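You operate a simulated robot arm through the tools that you are given. There is no shell and no other tool.

Carry out the task below with a simulated robot arm. There is one attempt and no reset: what you move stays moved.

## Task
Swap the weft bobbin for the teal one and weave one row.
Fine: old bobbin into well 4; loom lever at 1, upright after; beat the row in, beater back. Set down upright: small bobbin, what you pick out.

Only the result counts: the job must be done as asked and must still hold three seconds after the hand-in. Knocking over, shifting, dropping, spilling or breaking anything else fails it.

## Robot
A 6-joint arm with a two-finger parallel gripper, fixed in place. Base frame: the origin is on the floor under the middle of its stand, x ahead of it, y to its left, z up. Readings come in mm, degrees, newtons and seconds.
With the tool pointing down near the work surface it reaches from about 340 to 760 mm from the base axis. Its first joint turns from -66.0 to 66.0 degrees. Payload 2.45 kg.
The TCP is the grasp point between the finger pads, 24 mm short of the fingertips. In the tool frame z runs along the fingers and y along their closing line. The gripper opens to 68 mm. The fingers are 17 mm wide and 10 mm thick; the gripper's body (40 by 70 mm) begins 41 mm behind the TCP.
Orientation is that of the tool frame in the base frame, as a unit quaternion [x, y, z, w]. With the fingers straight down and closing along the base's y, the tool's x points along the base's -x, its y along +y and its z along -z.

## Interface
- The arm moves only by the tool play_rows. Its argument "motion" is text: rows parted by semicolons, each of 7 numbers parted by spaces: the shift along the tool's x, y, z in mm, then the turn, a rotation vector about the tool's x, y, z in degrees, then the finger opening in mm, from 0 to 68. In form: tx ty tz ax ay az grip; .... A call has 1 to 20 rows; each row is the pose to reach, as a shift and turn from the pose commanded when the call began, along the tool's axes at that moment. A row lasts 0.2 s, in which the tool goes at most 50 mm and 8.6 degrees; a call with a longer step from one row to the next is refused whole, and so is a gripper value outside its range. A pose out of reach is approached as far as the arm can. The call stops where the force on the tool passes 50 N (or 10 N more than at its start, if that is more) or the arm is blocked; 0.2 s more then pass. Each finger travels about 108 mm/s and halts on what it meets, pressing with about 24 N; the grip force reading is that of the motor and also rises with nothing between the fingers. The clock runs only during rows and for 0.2 s after the last one: add rows that repeat a pose to give the fingers time. It gives the time, the measured TCP pose, the force on the tool (base axes), the opening and the grip force at its end, in the units of the frame above (readings bear some noise), with the torque about the TCP (base axes, N m) and any sound that the robot's microphone picked up.
- Cameras (640 x 400 px; columns grow to the right, rows downward): "scene" is fixed at [158.4, 416.2, 1450.2]; the picture's right is [-0.80, -0.61, 0.00], its down [-0.43, 0.56, -0.71] and it looks along [0.43, -0.57, -0.70] (base axes); focal length 341 px, centre (320, 200). "wrist" rides on the gripper at [84, 11, -75] in the tool frame; the picture's right is [-0.13, 0.99, 0.00], its down [-0.60, -0.08, -0.79] and it looks along [-0.79, -0.10, 0.61] (tool axes); focal length 251 px, centre (320, 200). There is no depth. A picture from a camera that has moved, and an enlarged one, comes with that camera's place and axes in the base frame and with its lens.
- capture(camera): a new picture of that camera. It takes no simulated time.
- zoom(camera, box): a new picture of the part [left, top, right, bottom] of that camera's present view, enlarged. It takes no simulated time.
- sign_off(): hands the job in; it is judged then, once.

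Nothing tells you positions but the pictures and the camera data. Unless the task says otherwise, let go and move clear before handing in.

The tools are called after ">>>" by a JSON object that holds its "op" and its "data". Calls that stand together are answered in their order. play_rows: Moves the arm, as the interface text tells. Its arguments: {"type":"object","properties":{"motion":{"type":"string"}},"required":["motion"]} The other tools are called the same way: capture (camera) takes a picture; zoom (camera, box) takes an enlarged picture of a part of a camera's view; sign_off () hands the job in.

At the start:

```text
time_s: 0.0
tool_pos: [420.0, 116.4, 1153.4]
orientation: [0.0, 1.0, 0.0, 0.0]
contact_force: [-0.3, -0.8, -0.6]
ft_torque: [0.03, 0.01, 0.02]
gripper_width: 67.9
gripper_force: 0.0
```

scene: 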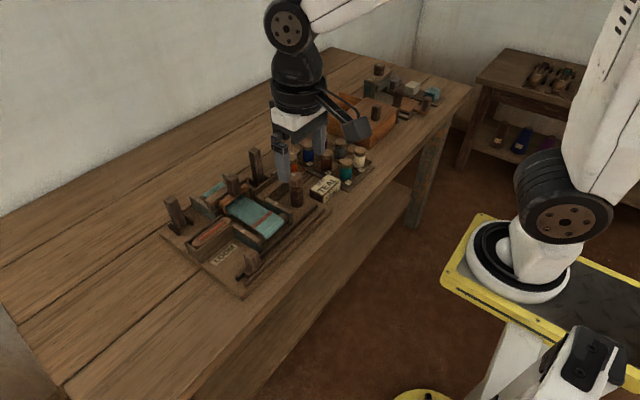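
wrist: 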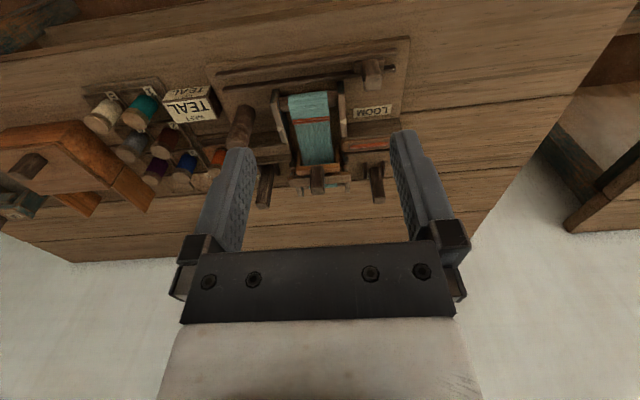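

I see a loom, a bobbin tray with a TEAL card and a few other objects on the bench; I'll look closer before moving anything.

>>> {"op": "zoom", "data": {"camera": "scene", "box": [150, 130, 340, 300]}}

>>> {"op": "zoom", "data": {"camera": "scene", "box": [260, 60, 450, 210]}}

>>> {"op": "zoom", "data": {"camera": "wrist", "box": [200, 30, 420, 210]}}

>>> {"op": "zoom", "data": {"camera": "wrist", "box": [60, 60, 260, 220]}}

>>> {"op": "zoom", "data": {"camera": "scene", "box": [440, 40, 640, 200]}}

```text
2.35 times, centred on (245, 215) of scene
camera zoom: at [158.4, 416.2, 1450.2], right [-0.8, -0.61, 0.0], down [-0.43, 0.56, -0.71], along [0.43, -0.57, -0.7], focal length 802 px, centre (496, 165)
```

zoom: 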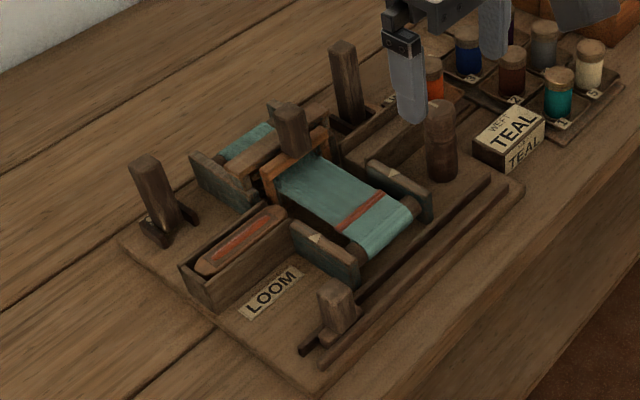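

```text
2.67 times, centred on (355, 135) of scene
camera zoom: at [158.4, 416.2, 1450.2], right [-0.8, -0.61, 0.0], down [-0.43, 0.56, -0.71], along [0.43, -0.57, -0.7], focal length 909 px, centre (227, 373)
```

zoom: 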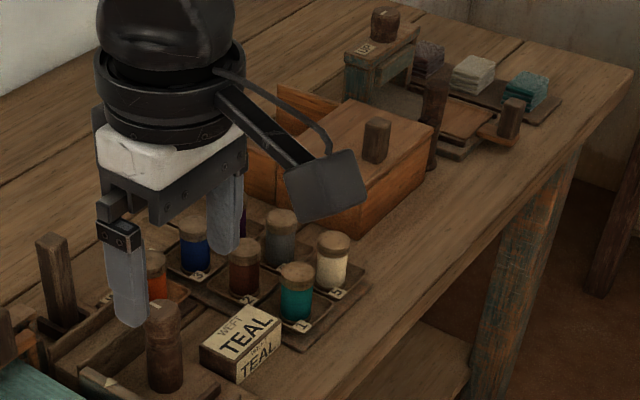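

```text
2.22 times, centred on (310, 120) of wrist
camera zoom: at [336.4, 126.4, 1228.6], right [0.13, 0.99, 0.0], down [0.6, -0.08, 0.79], along [0.79, -0.1, -0.61], focal length 559 px, centre (342, 378)
```

zoom: 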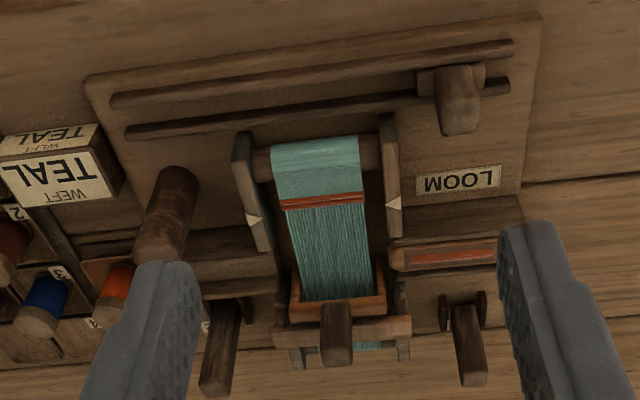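

```text
2.50 times, centred on (160, 140) of wrist
camera zoom: at [336.4, 126.4, 1228.6], right [0.13, 0.99, 0.0], down [0.6, -0.08, 0.79], along [0.79, -0.1, -0.61], focal length 629 px, centre (720, 350)
```

zoom: 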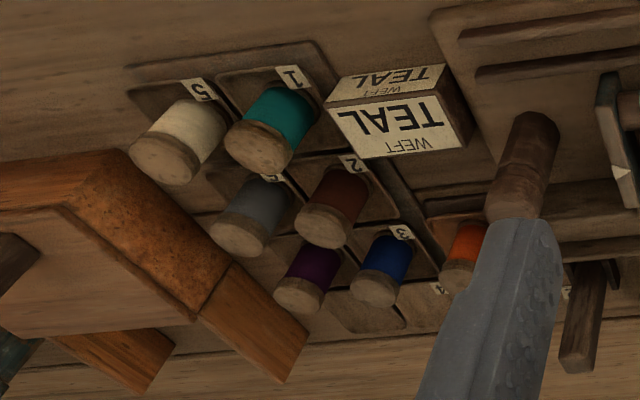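

```text
2.50 times, centred on (540, 120) of scene
camera zoom: at [158.4, 416.2, 1450.2], right [-0.8, -0.61, 0.0], down [-0.43, 0.56, -0.71], along [0.43, -0.57, -0.7], focal length 852 px, centre (-230, 400)
```

zoom: 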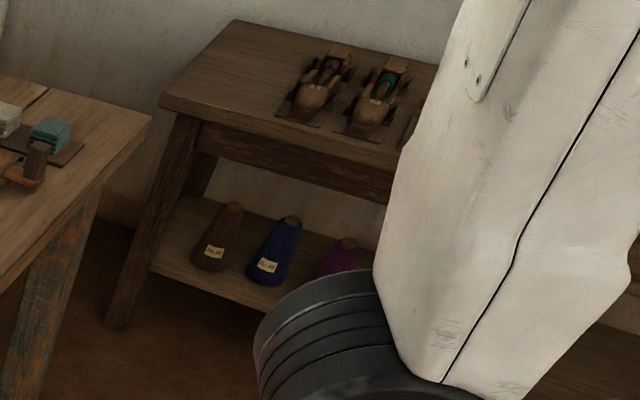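

The loom sits roughly ahead-left and the bobbin tray to its right (−y). I'll zoom in closer on the labels, levers and wells before moving.

>>> {"op": "zoom", "data": {"camera": "scene", "box": [160, 170, 250, 240]}}

>>> {"op": "zoom", "data": {"camera": "scene", "box": [220, 170, 330, 240]}}

>>> {"op": "zoom", "data": {"camera": "scene", "box": [270, 130, 380, 210]}}

>>> {"op": "zoom", "data": {"camera": "scene", "box": [350, 55, 450, 125]}}

>>> {"op": "zoom", "data": {"camera": "wrist", "box": [200, 80, 300, 210]}}

>>> {"op": "zoom", "data": {"camera": "wrist", "box": [280, 50, 420, 210]}}

```text
5.71 times, centred on (205, 205) of scene
camera zoom: at [158.4, 416.2, 1450.2], right [-0.8, -0.61, 0.0], down [-0.43, 0.56, -0.71], along [0.43, -0.57, -0.7], focal length 1948 px, centre (977, 171)
```

zoom: 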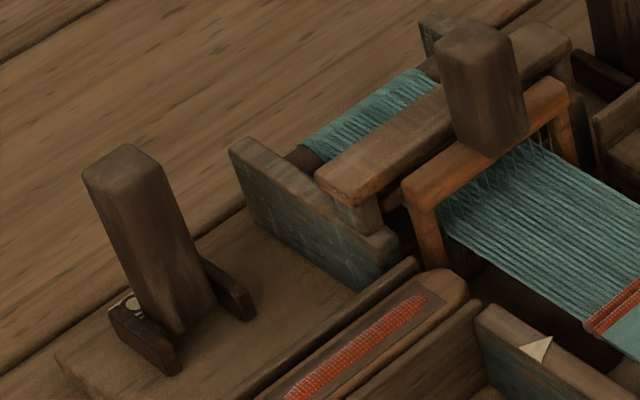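

```text
5.71 times, centred on (275, 205) of scene
camera zoom: at [158.4, 416.2, 1450.2], right [-0.8, -0.61, 0.0], down [-0.43, 0.56, -0.71], along [0.43, -0.57, -0.7], focal length 1948 px, centre (577, 171)
```

zoom: 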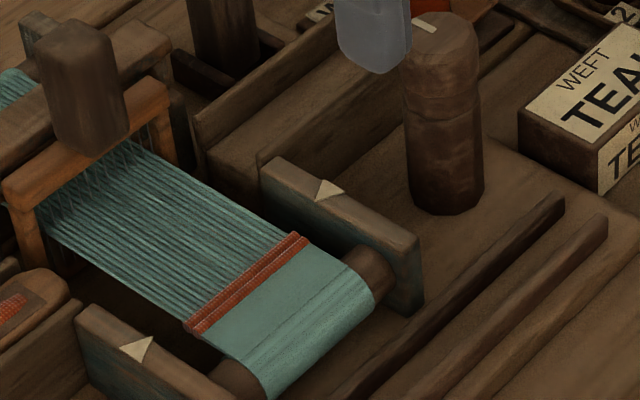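

```text
5.00 times, centred on (325, 170) of scene
camera zoom: at [158.4, 416.2, 1450.2], right [-0.8, -0.61, 0.0], down [-0.43, 0.56, -0.71], along [0.43, -0.57, -0.7], focal length 1704 px, centre (295, 350)
```

zoom: 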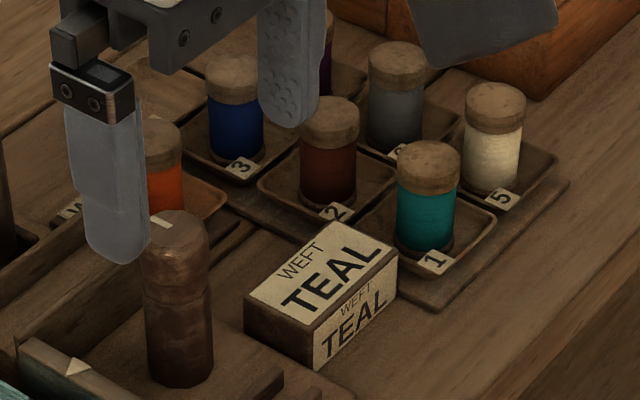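

```text
5.71 times, centred on (400, 90) of scene
camera zoom: at [158.4, 416.2, 1450.2], right [-0.8, -0.61, 0.0], down [-0.43, 0.56, -0.71], along [0.43, -0.57, -0.7], focal length 1948 px, centre (-137, 829)
```

zoom: 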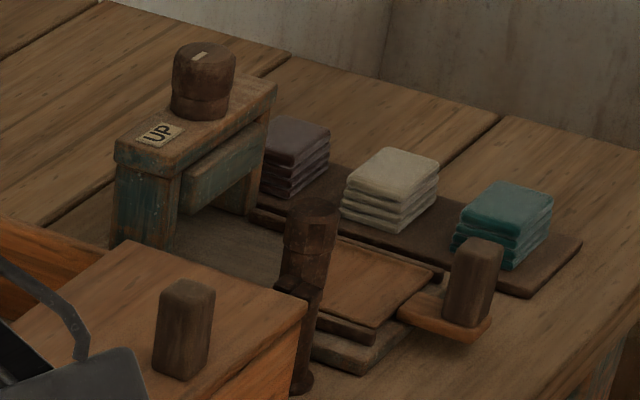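

```text
3.08 times, centred on (250, 145) of wrist
camera zoom: at [336.4, 126.4, 1228.6], right [0.13, 0.99, 0.0], down [0.6, -0.08, 0.79], along [0.79, -0.1, -0.61], focal length 774 px, centre (535, 369)
```

zoom: 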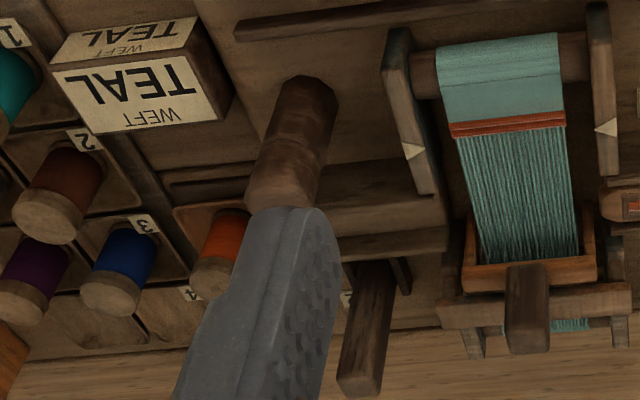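

```text
2.50 times, centred on (350, 130) of wrist
camera zoom: at [336.4, 126.4, 1228.6], right [0.13, 0.99, 0.0], down [0.6, -0.08, 0.79], along [0.79, -0.1, -0.61], focal length 629 px, centre (245, 375)
```

zoom: 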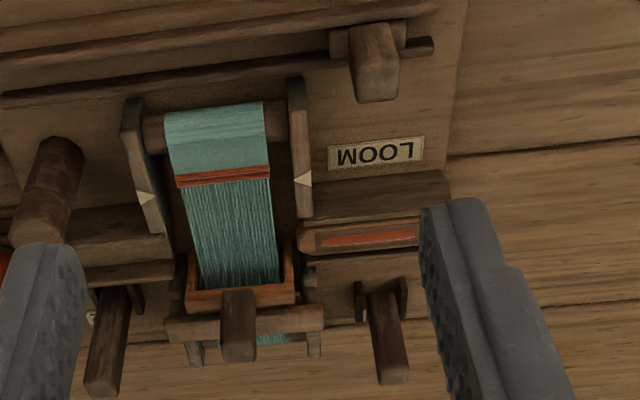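

The loom carries a beater with a knob, tall levers at the sides, an orange shuttle in a side box and a front rail with a slider; I need better views. I'll move the arm high over to the bobbin-tray side, well clear of everything, to look.

>>> {"op": "play_rows", "data": {"motion": "0 -45 0 0 0 0 68; 0 -90 0 0 0 0 68; 0 -135 0 0 0 0 68; 0 -180 0 0 0 0 68; 0 -225 0 0 0 0 68; 0 -270 0 0 0 0 68; 0 -270 0 0 0 0 68"}}

>>> {"op": "capture", "data": {"camera": "wrist"}}

>>> {"op": "capture", "data": {"camera": "scene"}}

```text
time_s: 1.6
tool_pos: [420.2, -154.7, 1152.1]
orientation: [0.0, 1.0, -0.001, 0.0]
contact_force: [1.3, -0.1, 0.2]
ft_torque: [0.01, 0.01, -0.02]
gripper_width: 68.2
gripper_force: 0.2
```

```text
taken
camera wrist: at [337.6, -143.5, 1227.4], right [0.13, 0.99, 0.0], down [0.6, -0.08, 0.79], along [0.79, -0.1, -0.61], focal length 251 px, centre (320, 200)
```

wrist: 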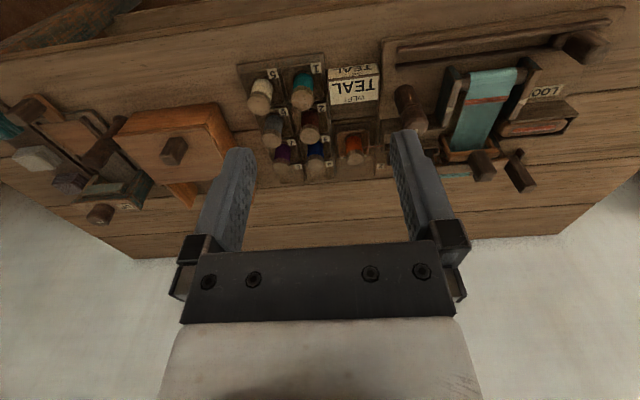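

```text
taken
```

scene: 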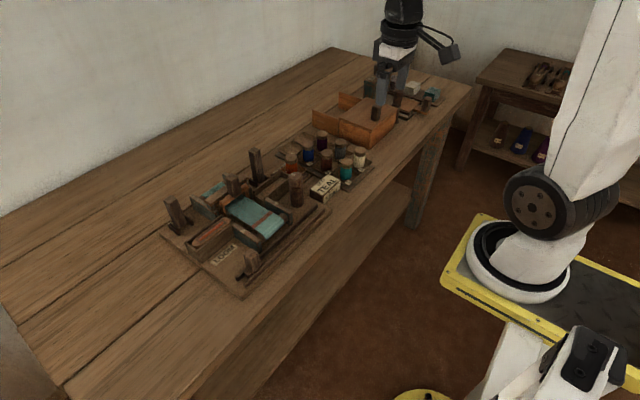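

>>> {"op": "zoom", "data": {"camera": "scene", "box": [240, 125, 380, 215]}}

>>> {"op": "zoom", "data": {"camera": "scene", "box": [155, 165, 335, 300]}}

>>> {"op": "zoom", "data": {"camera": "scene", "box": [270, 130, 340, 180]}}

>>> {"op": "zoom", "data": {"camera": "wrist", "box": [230, 50, 400, 190]}}

>>> {"op": "zoom", "data": {"camera": "wrist", "box": [320, 80, 420, 180]}}

>>> {"op": "zoom", "data": {"camera": "wrist", "box": [0, 80, 240, 230]}}

```text
4.44 times, centred on (310, 170) of scene
camera zoom: at [158.4, 416.2, 1450.2], right [-0.8, -0.61, 0.0], down [-0.43, 0.56, -0.71], along [0.43, -0.57, -0.7], focal length 1515 px, centre (364, 333)
```

zoom: 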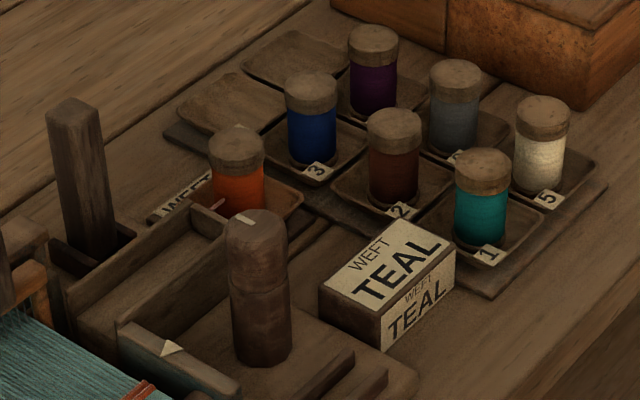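

```text
2.96 times, centred on (245, 232) of scene
camera zoom: at [158.4, 416.2, 1450.2], right [-0.8, -0.61, 0.0], down [-0.43, 0.56, -0.71], along [0.43, -0.57, -0.7], focal length 1010 px, centre (542, 104)
```

zoom: 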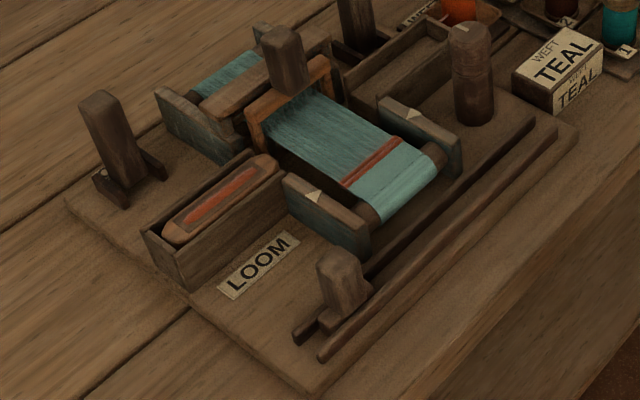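

```text
8.00 times, centred on (305, 155) of scene
camera zoom: at [158.4, 416.2, 1450.2], right [-0.8, -0.61, 0.0], down [-0.43, 0.56, -0.71], along [0.43, -0.57, -0.7], focal length 2727 px, centre (440, 560)
```

zoom: 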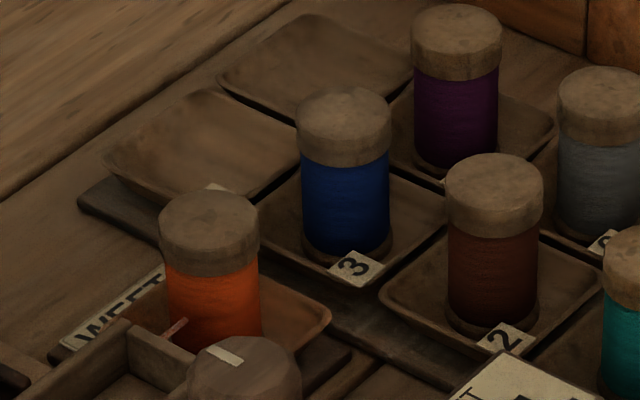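

```text
2.86 times, centred on (315, 120) of wrist
camera zoom: at [337.6, -143.5, 1227.4], right [0.13, 0.99, 0.0], down [0.6, -0.08, 0.79], along [0.79, -0.1, -0.61], focal length 718 px, centre (334, 429)
```

zoom: 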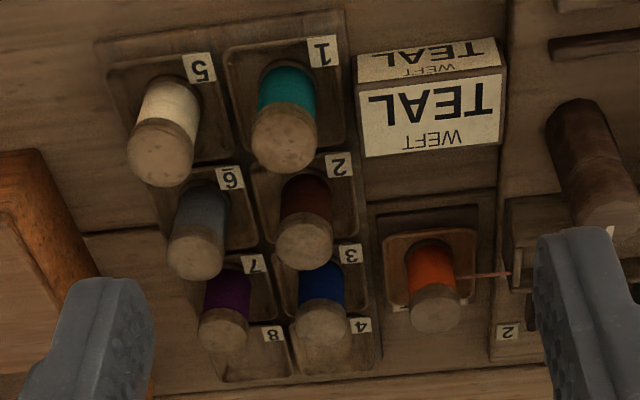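

```text
4.00 times, centred on (370, 130) of wrist
camera zoom: at [337.6, -143.5, 1227.4], right [0.13, 0.99, 0.0], down [0.6, -0.08, 0.79], along [0.79, -0.1, -0.61], focal length 1006 px, centre (120, 480)
```

zoom: 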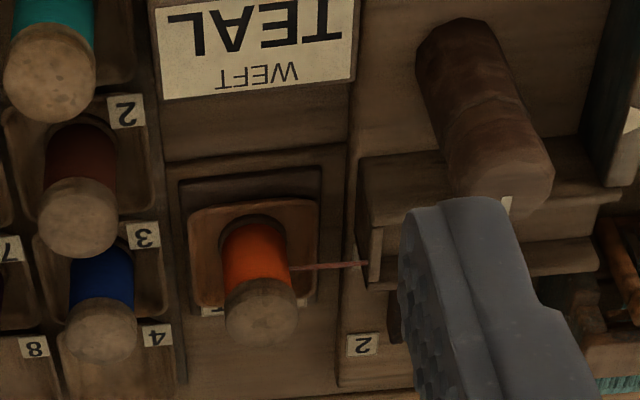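

```text
2.67 times, centred on (120, 155) of wrist
camera zoom: at [337.6, -143.5, 1227.4], right [0.13, 0.99, 0.0], down [0.6, -0.08, 0.79], along [0.79, -0.1, -0.61], focal length 670 px, centre (853, 320)
```

zoom: 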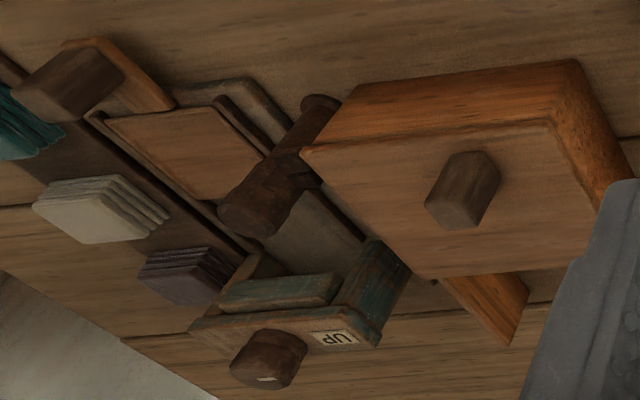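

The orange bobbin stands on the "WEFT" seat beside the loom with its thread, wells 4 and 8 are empty, teal is in well 1. Next I look at the loom itself from above to read lever labels.

>>> {"op": "play_rows", "data": {"motion": "-10 45 0 0 0 0 68; -20 90 0 0 0 0 68; -30 135 0 0 0 0 68; -40 180 0 0 0 0 68; -55 220 0 0 0 0 68; -70 240 0 0 0 0 68; -70 240 0 0 0 0 68"}}

>>> {"op": "capture", "data": {"camera": "wrist"}}

>>> {"op": "zoom", "data": {"camera": "wrist", "box": [200, 0, 440, 150]}}

>>> {"op": "zoom", "data": {"camera": "wrist", "box": [340, 60, 420, 140]}}

>>> {"op": "zoom", "data": {"camera": "wrist", "box": [200, 60, 290, 140]}}

```text
time_s: 3.2
tool_pos: [489.4, 88.1, 1153.6]
orientation: [0.0, 1.0, 0.0, 0.0]
contact_force: [-0.3, 0.5, -0.6]
ft_torque: [0.02, 0.0, 0.02]
gripper_width: 68.0
gripper_force: 0.1
```

```text
taken
camera wrist: at [405.8, 99.3, 1229.3], right [0.13, 0.99, 0.0], down [0.6, -0.08, 0.79], along [0.79, -0.1, -0.61], focal length 251 px, centre (320, 200)
```

wrist: 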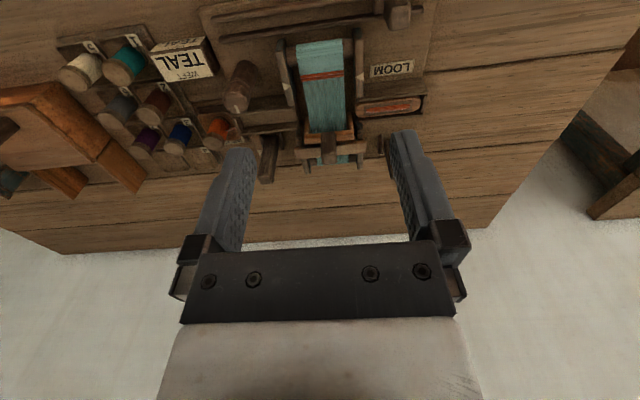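

```text
2.67 times, centred on (320, 75) of wrist
camera zoom: at [405.8, 99.3, 1229.3], right [0.13, 0.99, 0.0], down [0.6, -0.08, 0.79], along [0.79, -0.1, -0.61], focal length 670 px, centre (320, 533)
```

zoom: 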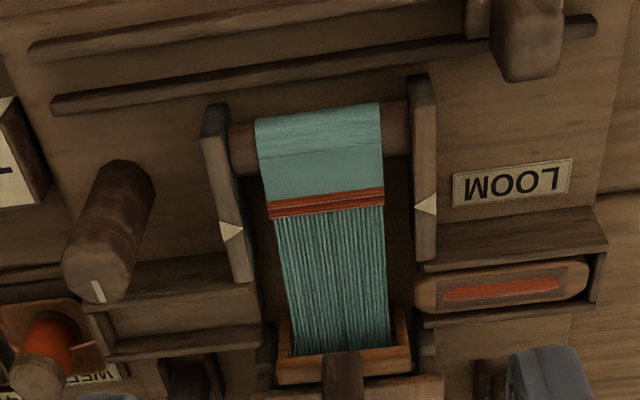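

```text
5.00 times, centred on (380, 100) of wrist
camera zoom: at [405.8, 99.3, 1229.3], right [0.13, 0.99, 0.0], down [0.6, -0.08, 0.79], along [0.79, -0.1, -0.61], focal length 1257 px, centre (20, 700)
```

zoom: 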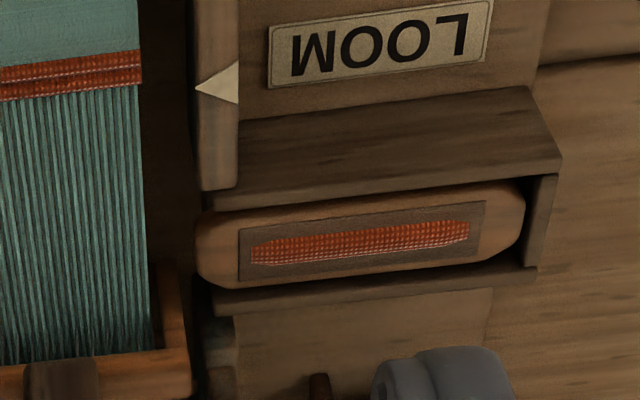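

```text
5.00 times, centred on (245, 100) of wrist
camera zoom: at [405.8, 99.3, 1229.3], right [0.13, 0.99, 0.0], down [0.6, -0.08, 0.79], along [0.79, -0.1, -0.61], focal length 1257 px, centre (695, 700)
```

zoom: 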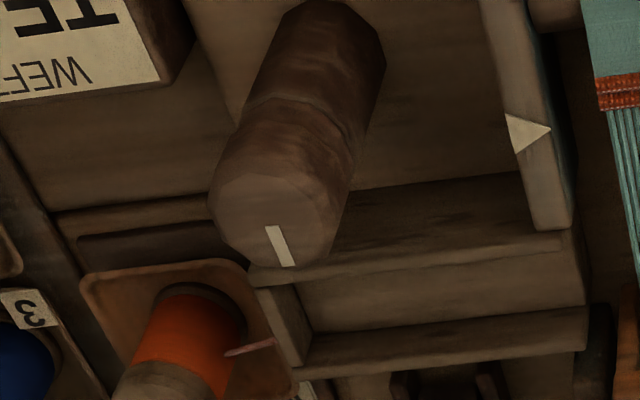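

The front rail slider, beater, two shuttle boxes (shuttle in the +y box) and two side levers (right one tagged 2) are visible. I'll shift the view further to +y to read the left lever's tag.

>>> {"op": "play_rows", "data": {"motion": "10 45 0 0 0 0 68; 20 90 0 0 0 0 68; 30 135 0 0 0 0 68; 40 170 0 0 0 0 68; 50 200 0 0 0 0 68; 50 200 0 0 0 0 68"}}

>>> {"op": "capture", "data": {"camera": "wrist"}}

>>> {"op": "zoom", "data": {"camera": "wrist", "box": [120, 30, 300, 180]}}

>>> {"op": "zoom", "data": {"camera": "scene", "box": [150, 185, 210, 245]}}

>>> {"op": "zoom", "data": {"camera": "scene", "box": [235, 140, 295, 200]}}

```text
time_s: 4.6
tool_pos: [438.2, 288.0, 1154.6]
orientation: [0.0, 1.0, 0.0, 0.001]
contact_force: [-0.3, -0.5, 0.2]
ft_torque: [-0.01, 0.0, 0.01]
gripper_width: 68.0
gripper_force: 0.0
```

```text
taken
camera wrist: at [354.0, 298.6, 1229.7], right [0.13, 0.99, 0.0], down [0.6, -0.08, 0.79], along [0.79, -0.1, -0.61], focal length 251 px, centre (320, 200)
```

wrist: 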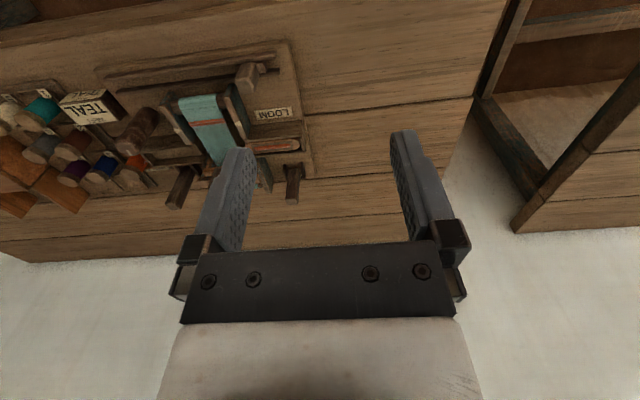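

```text
2.67 times, centred on (210, 105) of wrist
camera zoom: at [354.0, 298.6, 1229.7], right [0.13, 0.99, 0.0], down [0.6, -0.08, 0.79], along [0.79, -0.1, -0.61], focal length 670 px, centre (613, 453)
```

zoom: 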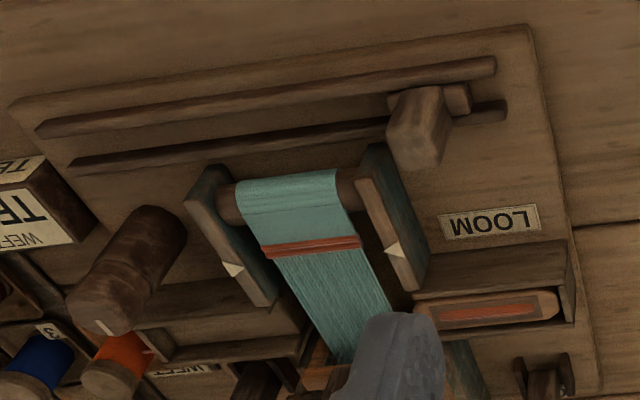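

```text
6.67 times, centred on (180, 215) of scene
camera zoom: at [158.3, 416.2, 1450.2], right [-0.8, -0.61, 0.0], down [-0.43, 0.56, -0.71], along [0.43, -0.57, -0.7], focal length 2272 px, centre (1253, 100)
```

zoom: 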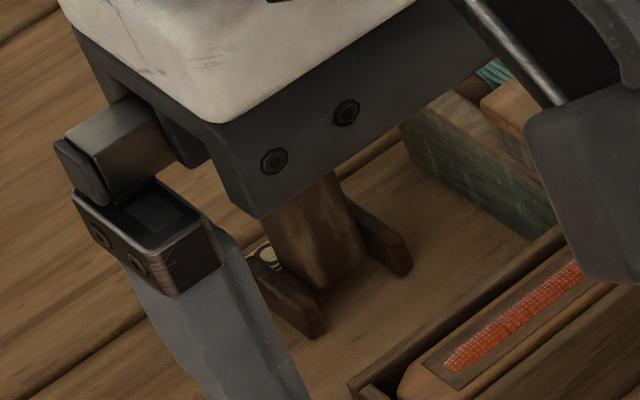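

```text
6.67 times, centred on (265, 170) of scene
camera zoom: at [158.3, 416.2, 1450.2], right [-0.8, -0.61, 0.0], down [-0.43, 0.56, -0.71], along [0.43, -0.57, -0.7], focal length 2272 px, centre (687, 400)
```

zoom: 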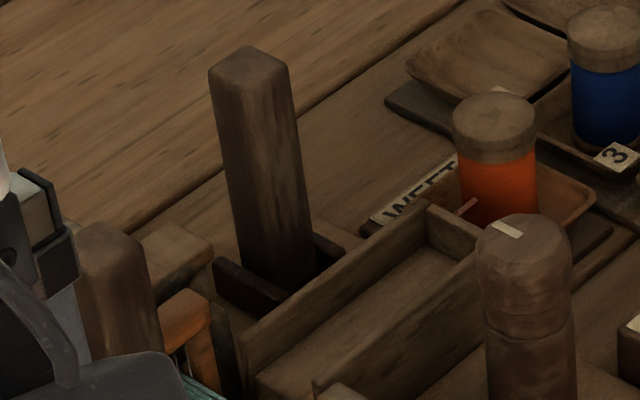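

The side levers swing fore-and-aft between cheeks. I'll reposition to see the left lever's tag between the fingers.

>>> {"op": "play_rows", "data": {"motion": "-20 -45 0 0 0 0 68; -40 -70 0 0 0 0 68; -60 -70 0 0 0 0 68; -80 -70 0 0 0 0 68; -80 -70 0 0 0 0 68"}}

>>> {"op": "capture", "data": {"camera": "wrist"}}

>>> {"op": "zoom", "data": {"camera": "wrist", "box": [240, 80, 340, 180]}}

>>> {"op": "zoom", "data": {"camera": "wrist", "box": [100, 30, 340, 180]}}

>>> {"op": "zoom", "data": {"camera": "scene", "box": [150, 185, 210, 245]}}

```text
time_s: 5.8
tool_pos: [519.0, 215.2, 1154.8]
orientation: [-0.001, 1.0, 0.0, 0.001]
contact_force: [-0.5, -0.5, 0.2]
ft_torque: [0.03, 0.0, 0.02]
gripper_width: 68.1
gripper_force: 0.1
```

```text
taken
camera wrist: at [435.9, 225.5, 1231.0], right [0.13, 0.99, 0.0], down [0.6, -0.08, 0.79], along [0.79, -0.1, -0.61], focal length 251 px, centre (320, 200)
```

wrist: 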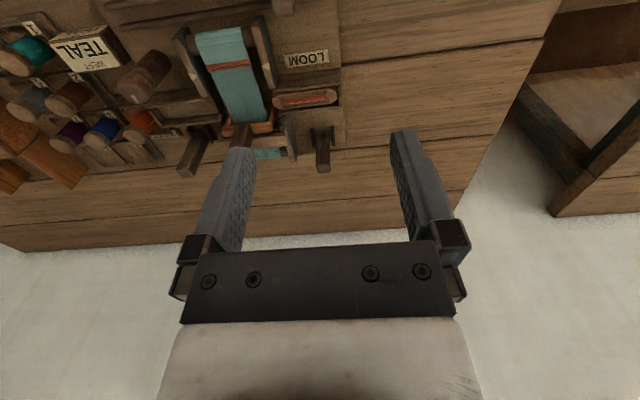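

```text
4.00 times, centred on (290, 130) of wrist
camera zoom: at [435.9, 225.5, 1231.0], right [0.13, 0.99, 0.0], down [0.6, -0.08, 0.79], along [0.79, -0.1, -0.61], focal length 1006 px, centre (440, 480)
```

zoom: 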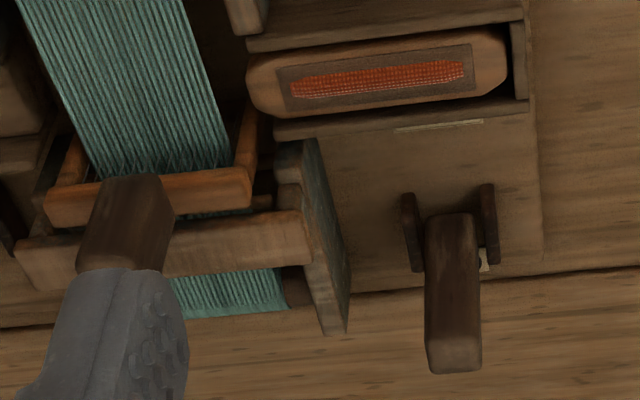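

```text
2.67 times, centred on (220, 105) of wrist
camera zoom: at [435.9, 225.5, 1231.0], right [0.13, 0.99, 0.0], down [0.6, -0.08, 0.79], along [0.79, -0.1, -0.61], focal length 670 px, centre (587, 453)
```

zoom: 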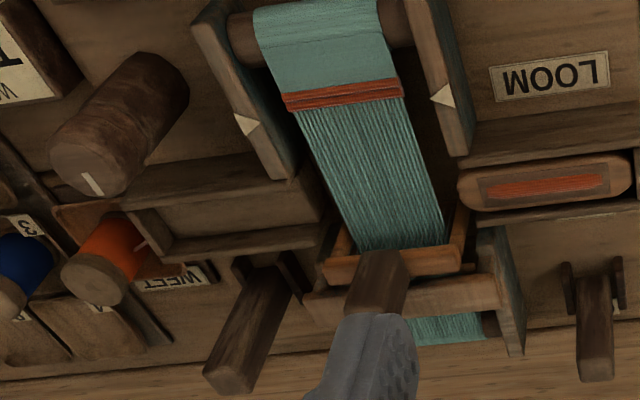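

```text
6.67 times, centred on (180, 215) of scene
camera zoom: at [158.4, 416.2, 1450.2], right [-0.8, -0.61, 0.0], down [-0.43, 0.56, -0.71], along [0.43, -0.57, -0.7], focal length 2272 px, centre (1253, 100)
```

zoom: 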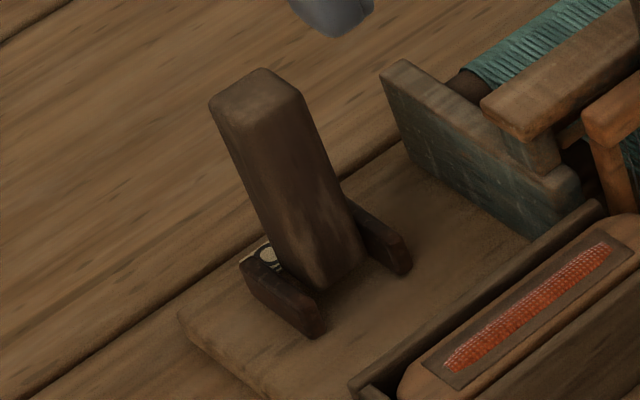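

The left lever's tag is hidden behind its cheek. I'll move the camera out further over it to read it.

>>> {"op": "play_rows", "data": {"motion": "-30 20 0 0 0 0 68; -60 40 0 0 0 0 68; -85 60 0 0 0 0 68; -85 60 0 0 0 0 68"}}

>>> {"op": "capture", "data": {"camera": "wrist"}}

>>> {"op": "zoom", "data": {"camera": "wrist", "box": [240, 60, 340, 140]}}

>>> {"op": "zoom", "data": {"camera": "wrist", "box": [100, 0, 300, 140]}}

```text
time_s: 6.8
tool_pos: [606.4, 273.4, 1154.9]
orientation: [-0.001, 1.0, 0.0, 0.0]
contact_force: [0.3, 0.3, -0.4]
ft_torque: [-0.02, 0.01, -0.01]
gripper_width: 67.9
gripper_force: 0.0
```

```text
taken
camera wrist: at [522.4, 285.3, 1230.2], right [0.13, 0.99, 0.0], down [0.6, -0.08, 0.79], along [0.79, -0.1, -0.61], focal length 251 px, centre (320, 200)
```

wrist: 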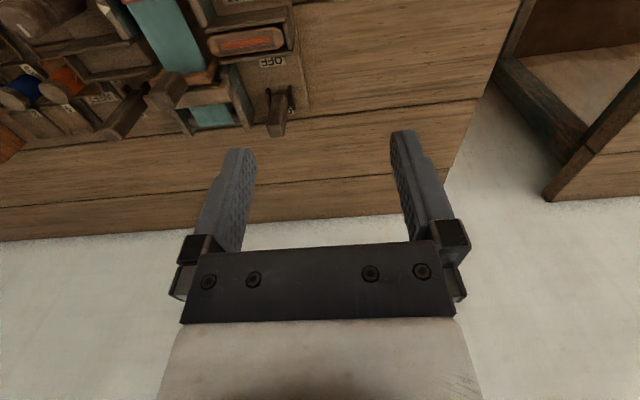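

```text
5.00 times, centred on (290, 100) of wrist
camera zoom: at [522.4, 285.3, 1230.2], right [0.13, 0.99, 0.0], down [0.6, -0.08, 0.79], along [0.79, -0.1, -0.61], focal length 1257 px, centre (470, 700)
```

zoom: 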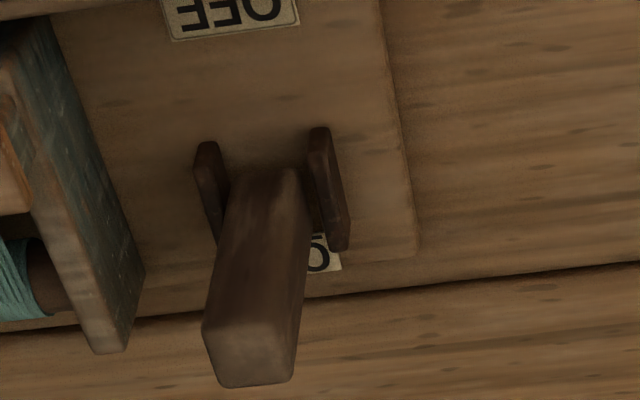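

```text
2.86 times, centred on (200, 70) of wrist
camera zoom: at [522.4, 285.3, 1230.2], right [0.13, 0.99, 0.0], down [0.6, -0.08, 0.79], along [0.79, -0.1, -0.61], focal length 718 px, centre (663, 571)
```

zoom: 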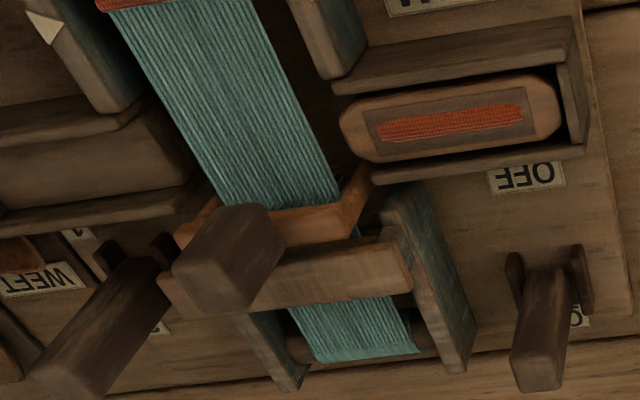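

The left lever is an OFF/ON lever (leaning to OFF), so the right lever between tags 1 and 2 is the "lever at 1". I'll move over to view the right lever and weft seat similarly.

>>> {"op": "play_rows", "data": {"motion": "0 -45 0 0 0 0 68; 0 -90 0 0 0 0 68; 0 -135 0 0 0 0 68; 0 -180 0 0 0 0 68; 0 -225 0 0 0 0 68; 0 -260 0 0 0 0 68; 0 -260 0 0 0 0 68"}}

>>> {"op": "capture", "data": {"camera": "wrist"}}

>>> {"op": "zoom", "data": {"camera": "wrist", "box": [230, 40, 350, 150]}}

>>> {"op": "zoom", "data": {"camera": "wrist", "box": [130, 0, 290, 120]}}

>>> {"op": "zoom", "data": {"camera": "wrist", "box": [290, 0, 430, 140]}}

```text
time_s: 8.4
tool_pos: [606.9, 15.3, 1153.8]
orientation: [0.0, 1.0, 0.0, 0.0]
contact_force: [0.3, -0.2, 0.3]
ft_torque: [-0.02, 0.01, -0.01]
gripper_width: 68.2
gripper_force: 0.1
```

```text
taken
camera wrist: at [522.7, 25.4, 1229.2], right [0.13, 0.99, 0.0], down [0.6, -0.08, 0.79], along [0.79, -0.1, -0.61], focal length 251 px, centre (320, 200)
```

wrist: 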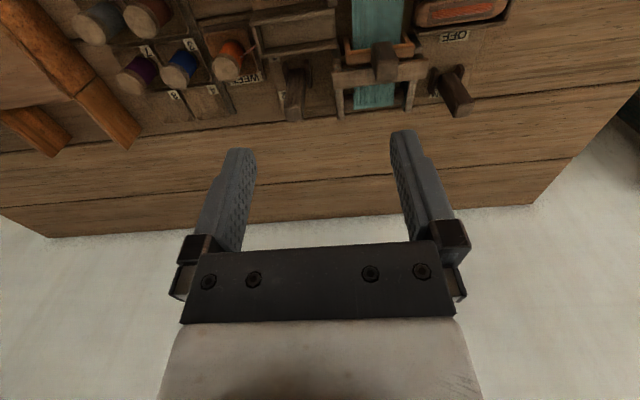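

```text
3.64 times, centred on (290, 95) of wrist
camera zoom: at [522.7, 25.4, 1229.2], right [0.13, 0.99, 0.0], down [0.6, -0.08, 0.79], along [0.79, -0.1, -0.61], focal length 914 px, centre (429, 582)
```

zoom: 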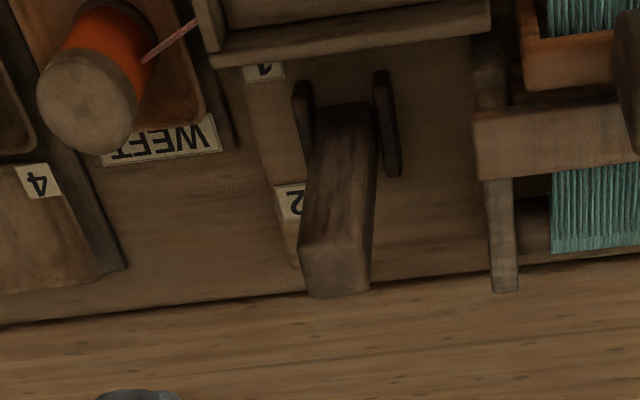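

```text
3.33 times, centred on (210, 60) of wrist
camera zoom: at [522.7, 25.4, 1229.2], right [0.13, 0.99, 0.0], down [0.6, -0.08, 0.79], along [0.79, -0.1, -0.61], focal length 838 px, centre (687, 667)
```

zoom: 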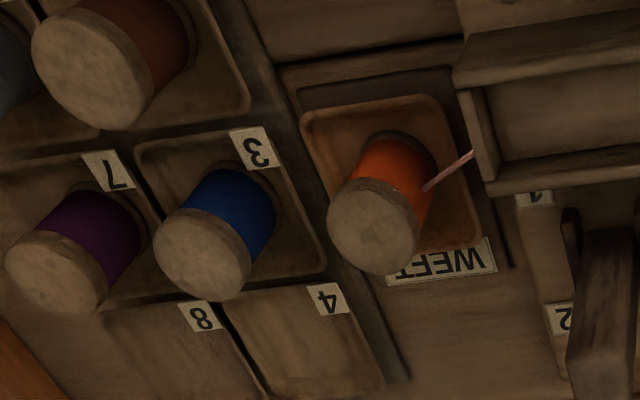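

```text
2.86 times, centred on (360, 70) of wrist
camera zoom: at [522.7, 25.4, 1229.2], right [0.13, 0.99, 0.0], down [0.6, -0.08, 0.79], along [0.79, -0.1, -0.61], focal length 718 px, centre (206, 571)
```

zoom: 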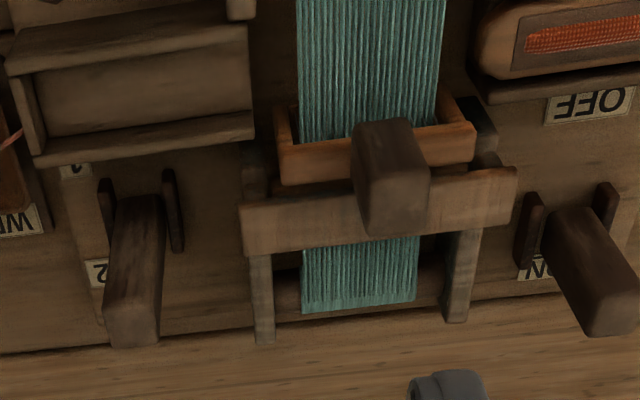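

Readings so far: orange weft bobbin top ≈ (662, −119, 888), teal in well 1 ≈ (535, −196, 882), right lever (tags 1/2) upright at ≈ (706, −32), top z≈944. Next I get an overhead view of well 4 and the weft seat.

>>> {"op": "play_rows", "data": {"motion": "0 -45 0 0 0 0 68; 0 -90 0 0 0 0 68; -10 -135 0 0 0 0 68; -20 -180 0 0 0 0 68; -30 -210 0 0 0 0 68; -30 -210 0 0 0 0 68"}}

>>> {"op": "capture", "data": {"camera": "wrist"}}

>>> {"op": "zoom", "data": {"camera": "wrist", "box": [260, 0, 420, 110]}}

>>> {"op": "zoom", "data": {"camera": "wrist", "box": [290, 30, 370, 90]}}

>>> {"op": "zoom", "data": {"camera": "scene", "box": [255, 130, 345, 190]}}

```text
time_s: 9.8
tool_pos: [635.3, -194.3, 1148.9]
orientation: [0.0, 1.0, 0.0, 0.0]
contact_force: [0.2, -0.7, 0.5]
ft_torque: [0.02, -0.02, -0.01]
gripper_width: 68.2
gripper_force: 0.1
```

```text
taken
camera wrist: at [551.7, -184.2, 1225.2], right [0.13, 0.99, 0.0], down [0.6, -0.08, 0.79], along [0.79, -0.1, -0.61], focal length 251 px, centre (320, 200)
```

wrist: 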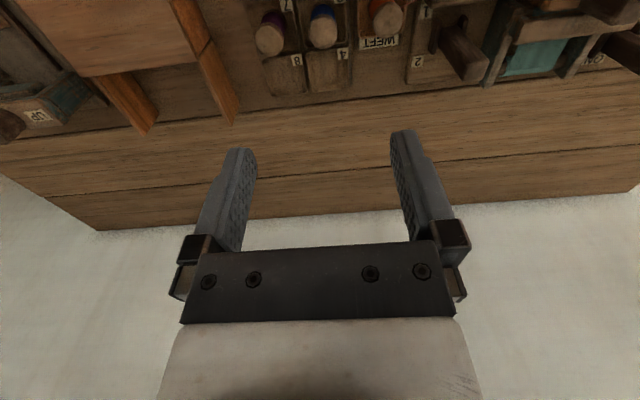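

```text
3.64 times, centred on (340, 55) of wrist
camera zoom: at [551.7, -184.2, 1225.2], right [0.13, 0.99, 0.0], down [0.6, -0.08, 0.79], along [0.79, -0.1, -0.61], focal length 914 px, centre (247, 727)
```

zoom: 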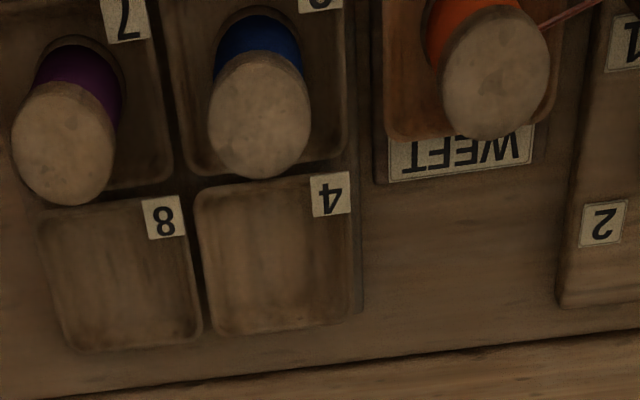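

```text
6.67 times, centred on (330, 60) of wrist
camera zoom: at [551.7, -184.2, 1225.2], right [0.13, 0.99, 0.0], down [0.6, -0.08, 0.79], along [0.79, -0.1, -0.61], focal length 1676 px, centre (253, 1133)
```

zoom: 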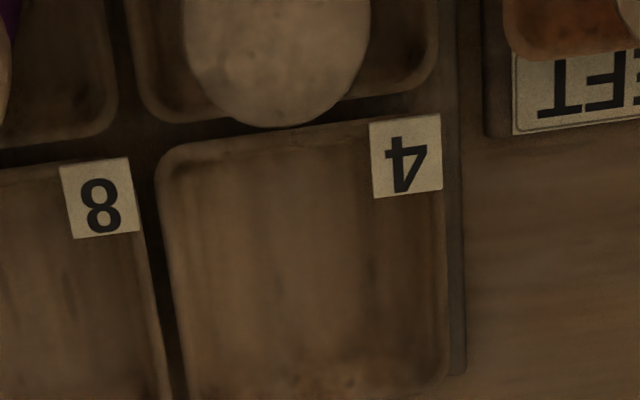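

```text
6.67 times, centred on (300, 160) of scene
camera zoom: at [158.4, 416.1, 1450.2], right [-0.8, -0.61, 0.0], down [-0.43, 0.56, -0.71], along [0.43, -0.57, -0.7], focal length 2272 px, centre (453, 467)
```

zoom: 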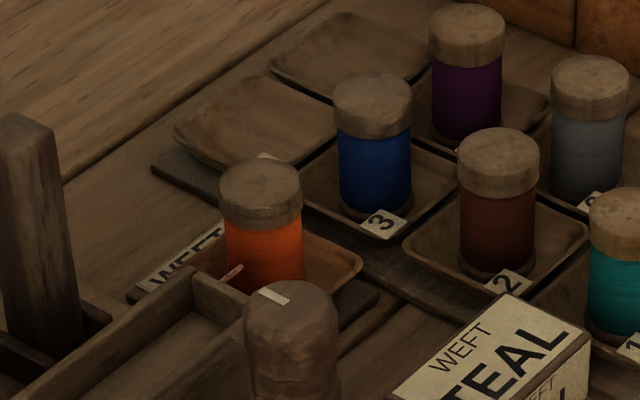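

Well 4 is at about (733, −195), grid pitch 66 mm; bobbins are ~34 mm wide, ~56 mm tall. I'll turn the gripper 90° so the fingers close along x (staying off the weft thread on the +y side) and come over the orange bobbin.

>>> {"op": "play_rows", "data": {"motion": "-2.3 6.2 12.8 0 0 -7.5 68; -4.6 12.4 25.6 0 0 -15 68; -6.9 18.6 38.4 0 0 -22.5 68; -9.2 24.9 51.2 0 0 -30 68; -11.5 31.1 64 0 0 -37.5 68; -13.8 37.3 76.7 0 0 -45 68; -16 43.5 89.5 0 0 -52.5 68; -18.3 49.7 102.3 0 0 -60 68; -20.6 56 115 0 0 -67.5 68; -22.9 62.2 127.8 0 0 -75 68; -25.2 68.4 140.6 0 0 -82.5 68; -27.5 74.6 153.4 0 0 -90 68; -27.5 74.6 153.4 0 0 -90 68"}}

>>> {"op": "capture", "data": {"camera": "wrist"}}

>>> {"op": "capture", "data": {"camera": "scene"}}

>>> {"op": "zoom", "data": {"camera": "scene", "box": [255, 110, 375, 190]}}

```text
time_s: 12.6
tool_pos: [663.9, -120.1, 1000.0]
orientation: [0.707, -0.707, 0.001, 0.0]
contact_force: [0.8, -0.1, -0.2]
ft_torque: [0.03, -0.03, 0.03]
gripper_width: 68.0
gripper_force: 0.1
```

```text
taken
camera wrist: at [652.7, -204.4, 1075.8], right [-0.99, 0.13, 0.0], down [0.08, 0.6, 0.79], along [0.1, 0.79, -0.61], focal length 251 px, centre (320, 200)
```

wrist: 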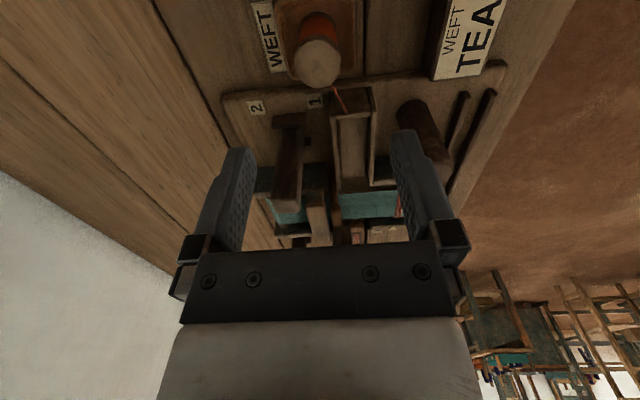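

```text
taken
```

scene: 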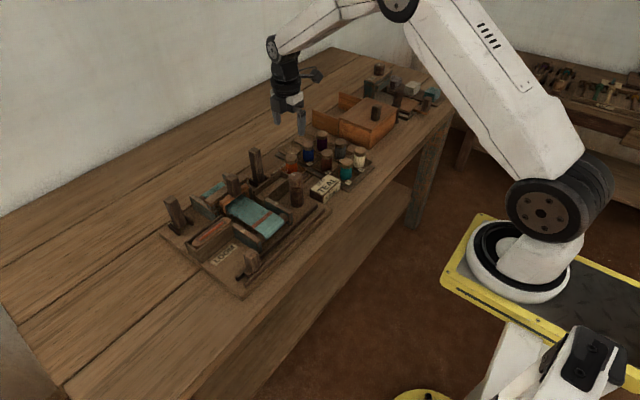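

```text
5.00 times, centred on (315, 150) of scene
camera zoom: at [158.4, 416.2, 1450.2], right [-0.8, -0.61, 0.0], down [-0.43, 0.56, -0.71], along [0.43, -0.57, -0.7], focal length 1704 px, centre (345, 450)
```

zoom: 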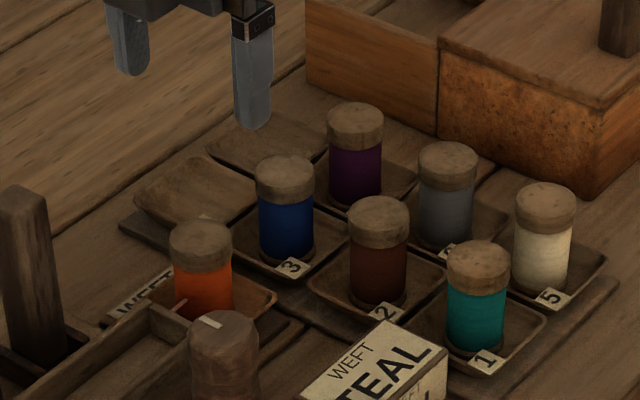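

The gripper is above the orange bobbin; let me zoom for a precise fix before descending.

>>> {"op": "zoom", "data": {"camera": "wrist", "box": [250, 0, 390, 130]}}

>>> {"op": "zoom", "data": {"camera": "wrist", "box": [220, 80, 460, 250]}}

```text
3.08 times, centred on (320, 65) of wrist
camera zoom: at [652.7, -204.4, 1075.8], right [-0.99, 0.13, 0.0], down [0.08, 0.6, 0.79], along [0.1, 0.79, -0.61], focal length 774 px, centre (320, 615)
```

zoom: 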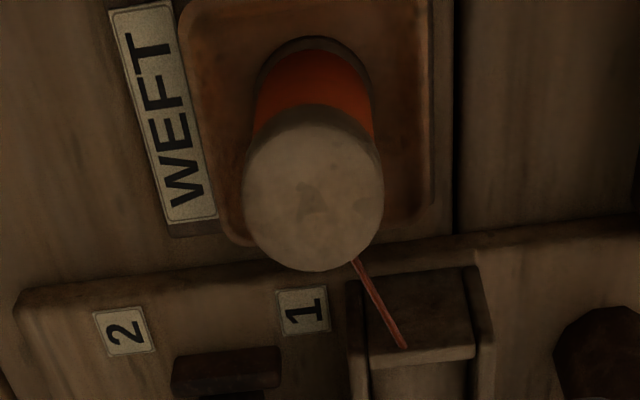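

```text
2.35 times, centred on (340, 165) of wrist
camera zoom: at [652.7, -204.4, 1075.8], right [-0.99, 0.13, 0.0], down [0.08, 0.6, 0.79], along [0.1, 0.79, -0.61], focal length 592 px, centre (273, 282)
```

zoom: 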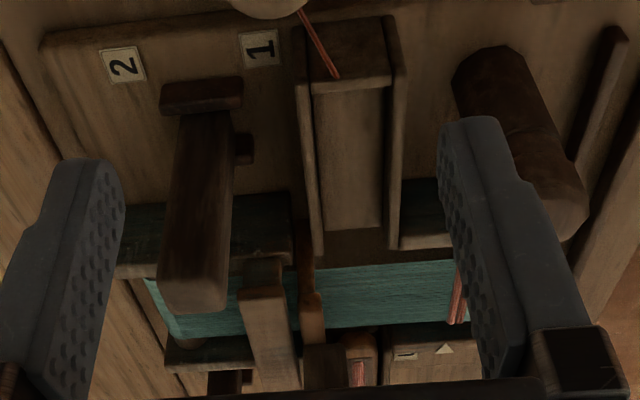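

The bobbin centre checks out at about (663, −120), matching the tool position. Descending with fingers straddling the cap along x, then closing.

>>> {"op": "play_rows", "data": {"motion": "0 0 35 0 0 0 60; 0 0 70 0 0 0 56; 0 0 95 0 0 0 56; 0 0 110 0 0 0 56; 0 0 120 0 0 0 56; 0 0 126 0 0 0 56; 0 0 126 0 0 0 56"}}

>>> {"op": "zoom", "data": {"camera": "scene", "box": [255, 110, 375, 190]}}

>>> {"op": "capture", "data": {"camera": "wrist"}}

```text
time_s: 14.2
tool_pos: [663.8, -119.8, 872.3]
orientation: [0.707, -0.707, 0.0, 0.0]
contact_force: [0.5, 0.1, 0.4]
ft_torque: [0.01, 0.03, 0.0]
gripper_width: 55.9
gripper_force: 0.0
```

```text
5.00 times, centred on (315, 150) of scene
camera zoom: at [158.4, 416.2, 1450.2], right [-0.8, -0.61, 0.0], down [-0.43, 0.56, -0.71], along [0.43, -0.57, -0.7], focal length 1704 px, centre (345, 450)
```

zoom: 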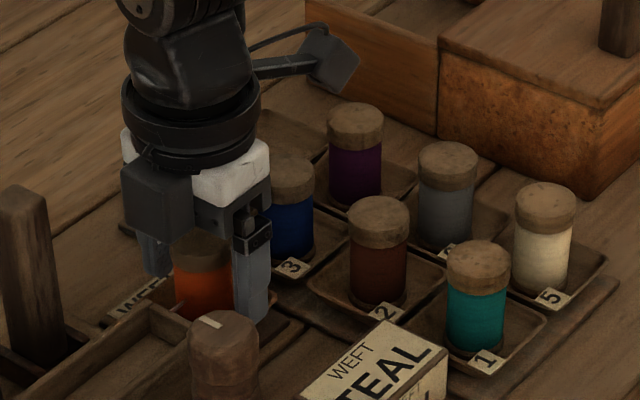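

```text
taken
camera wrist: at [652.8, -203.7, 948.4], right [-0.99, 0.13, 0.0], down [0.08, 0.6, 0.79], along [0.1, 0.79, -0.61], focal length 251 px, centre (320, 200)
```

wrist: 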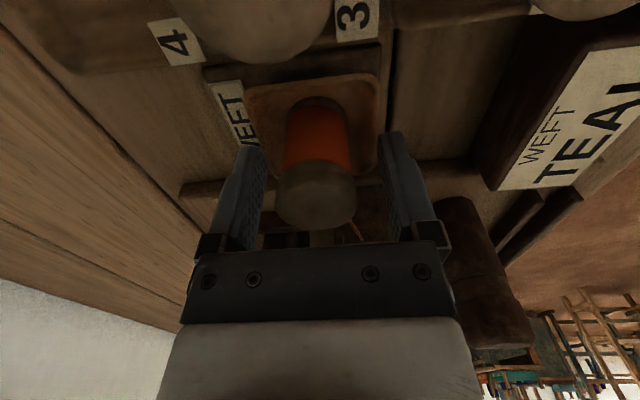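

The bobbin sits between the fingers; closing on the cap now.

>>> {"op": "play_rows", "data": {"motion": "0 0 0 0 0 0 45; 0 0 0 0 0 0 36; 0 0 0 0 0 0 20; 0 0 0 0 0 0 20; 0 0 0 0 0 0 20"}}

>>> {"op": "zoom", "data": {"camera": "wrist", "box": [180, 60, 460, 260]}}

```text
time_s: 15.4
tool_pos: [663.8, -117.9, 872.5]
orientation: [-0.707, 0.707, 0.0, 0.0]
contact_force: [-1.1, 0.0, 0.4]
ft_torque: [0.01, 0.03, 0.0]
gripper_width: 32.4
gripper_force: 24.2
```

```text
2.00 times, centred on (320, 160) of wrist
camera zoom: at [652.7, -203.6, 948.5], right [-0.99, 0.13, 0.0], down [0.08, 0.6, 0.79], along [0.1, 0.79, -0.61], focal length 503 px, centre (320, 280)
```

zoom: 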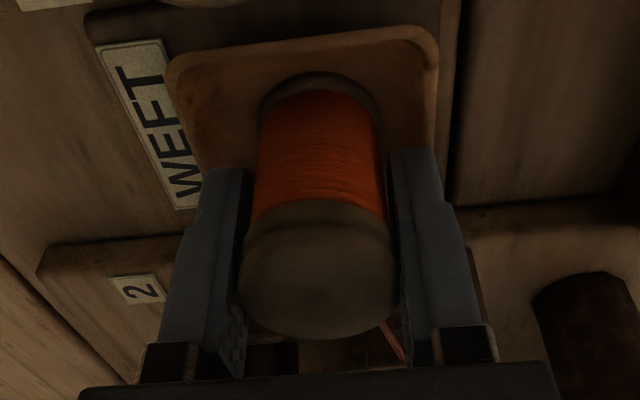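

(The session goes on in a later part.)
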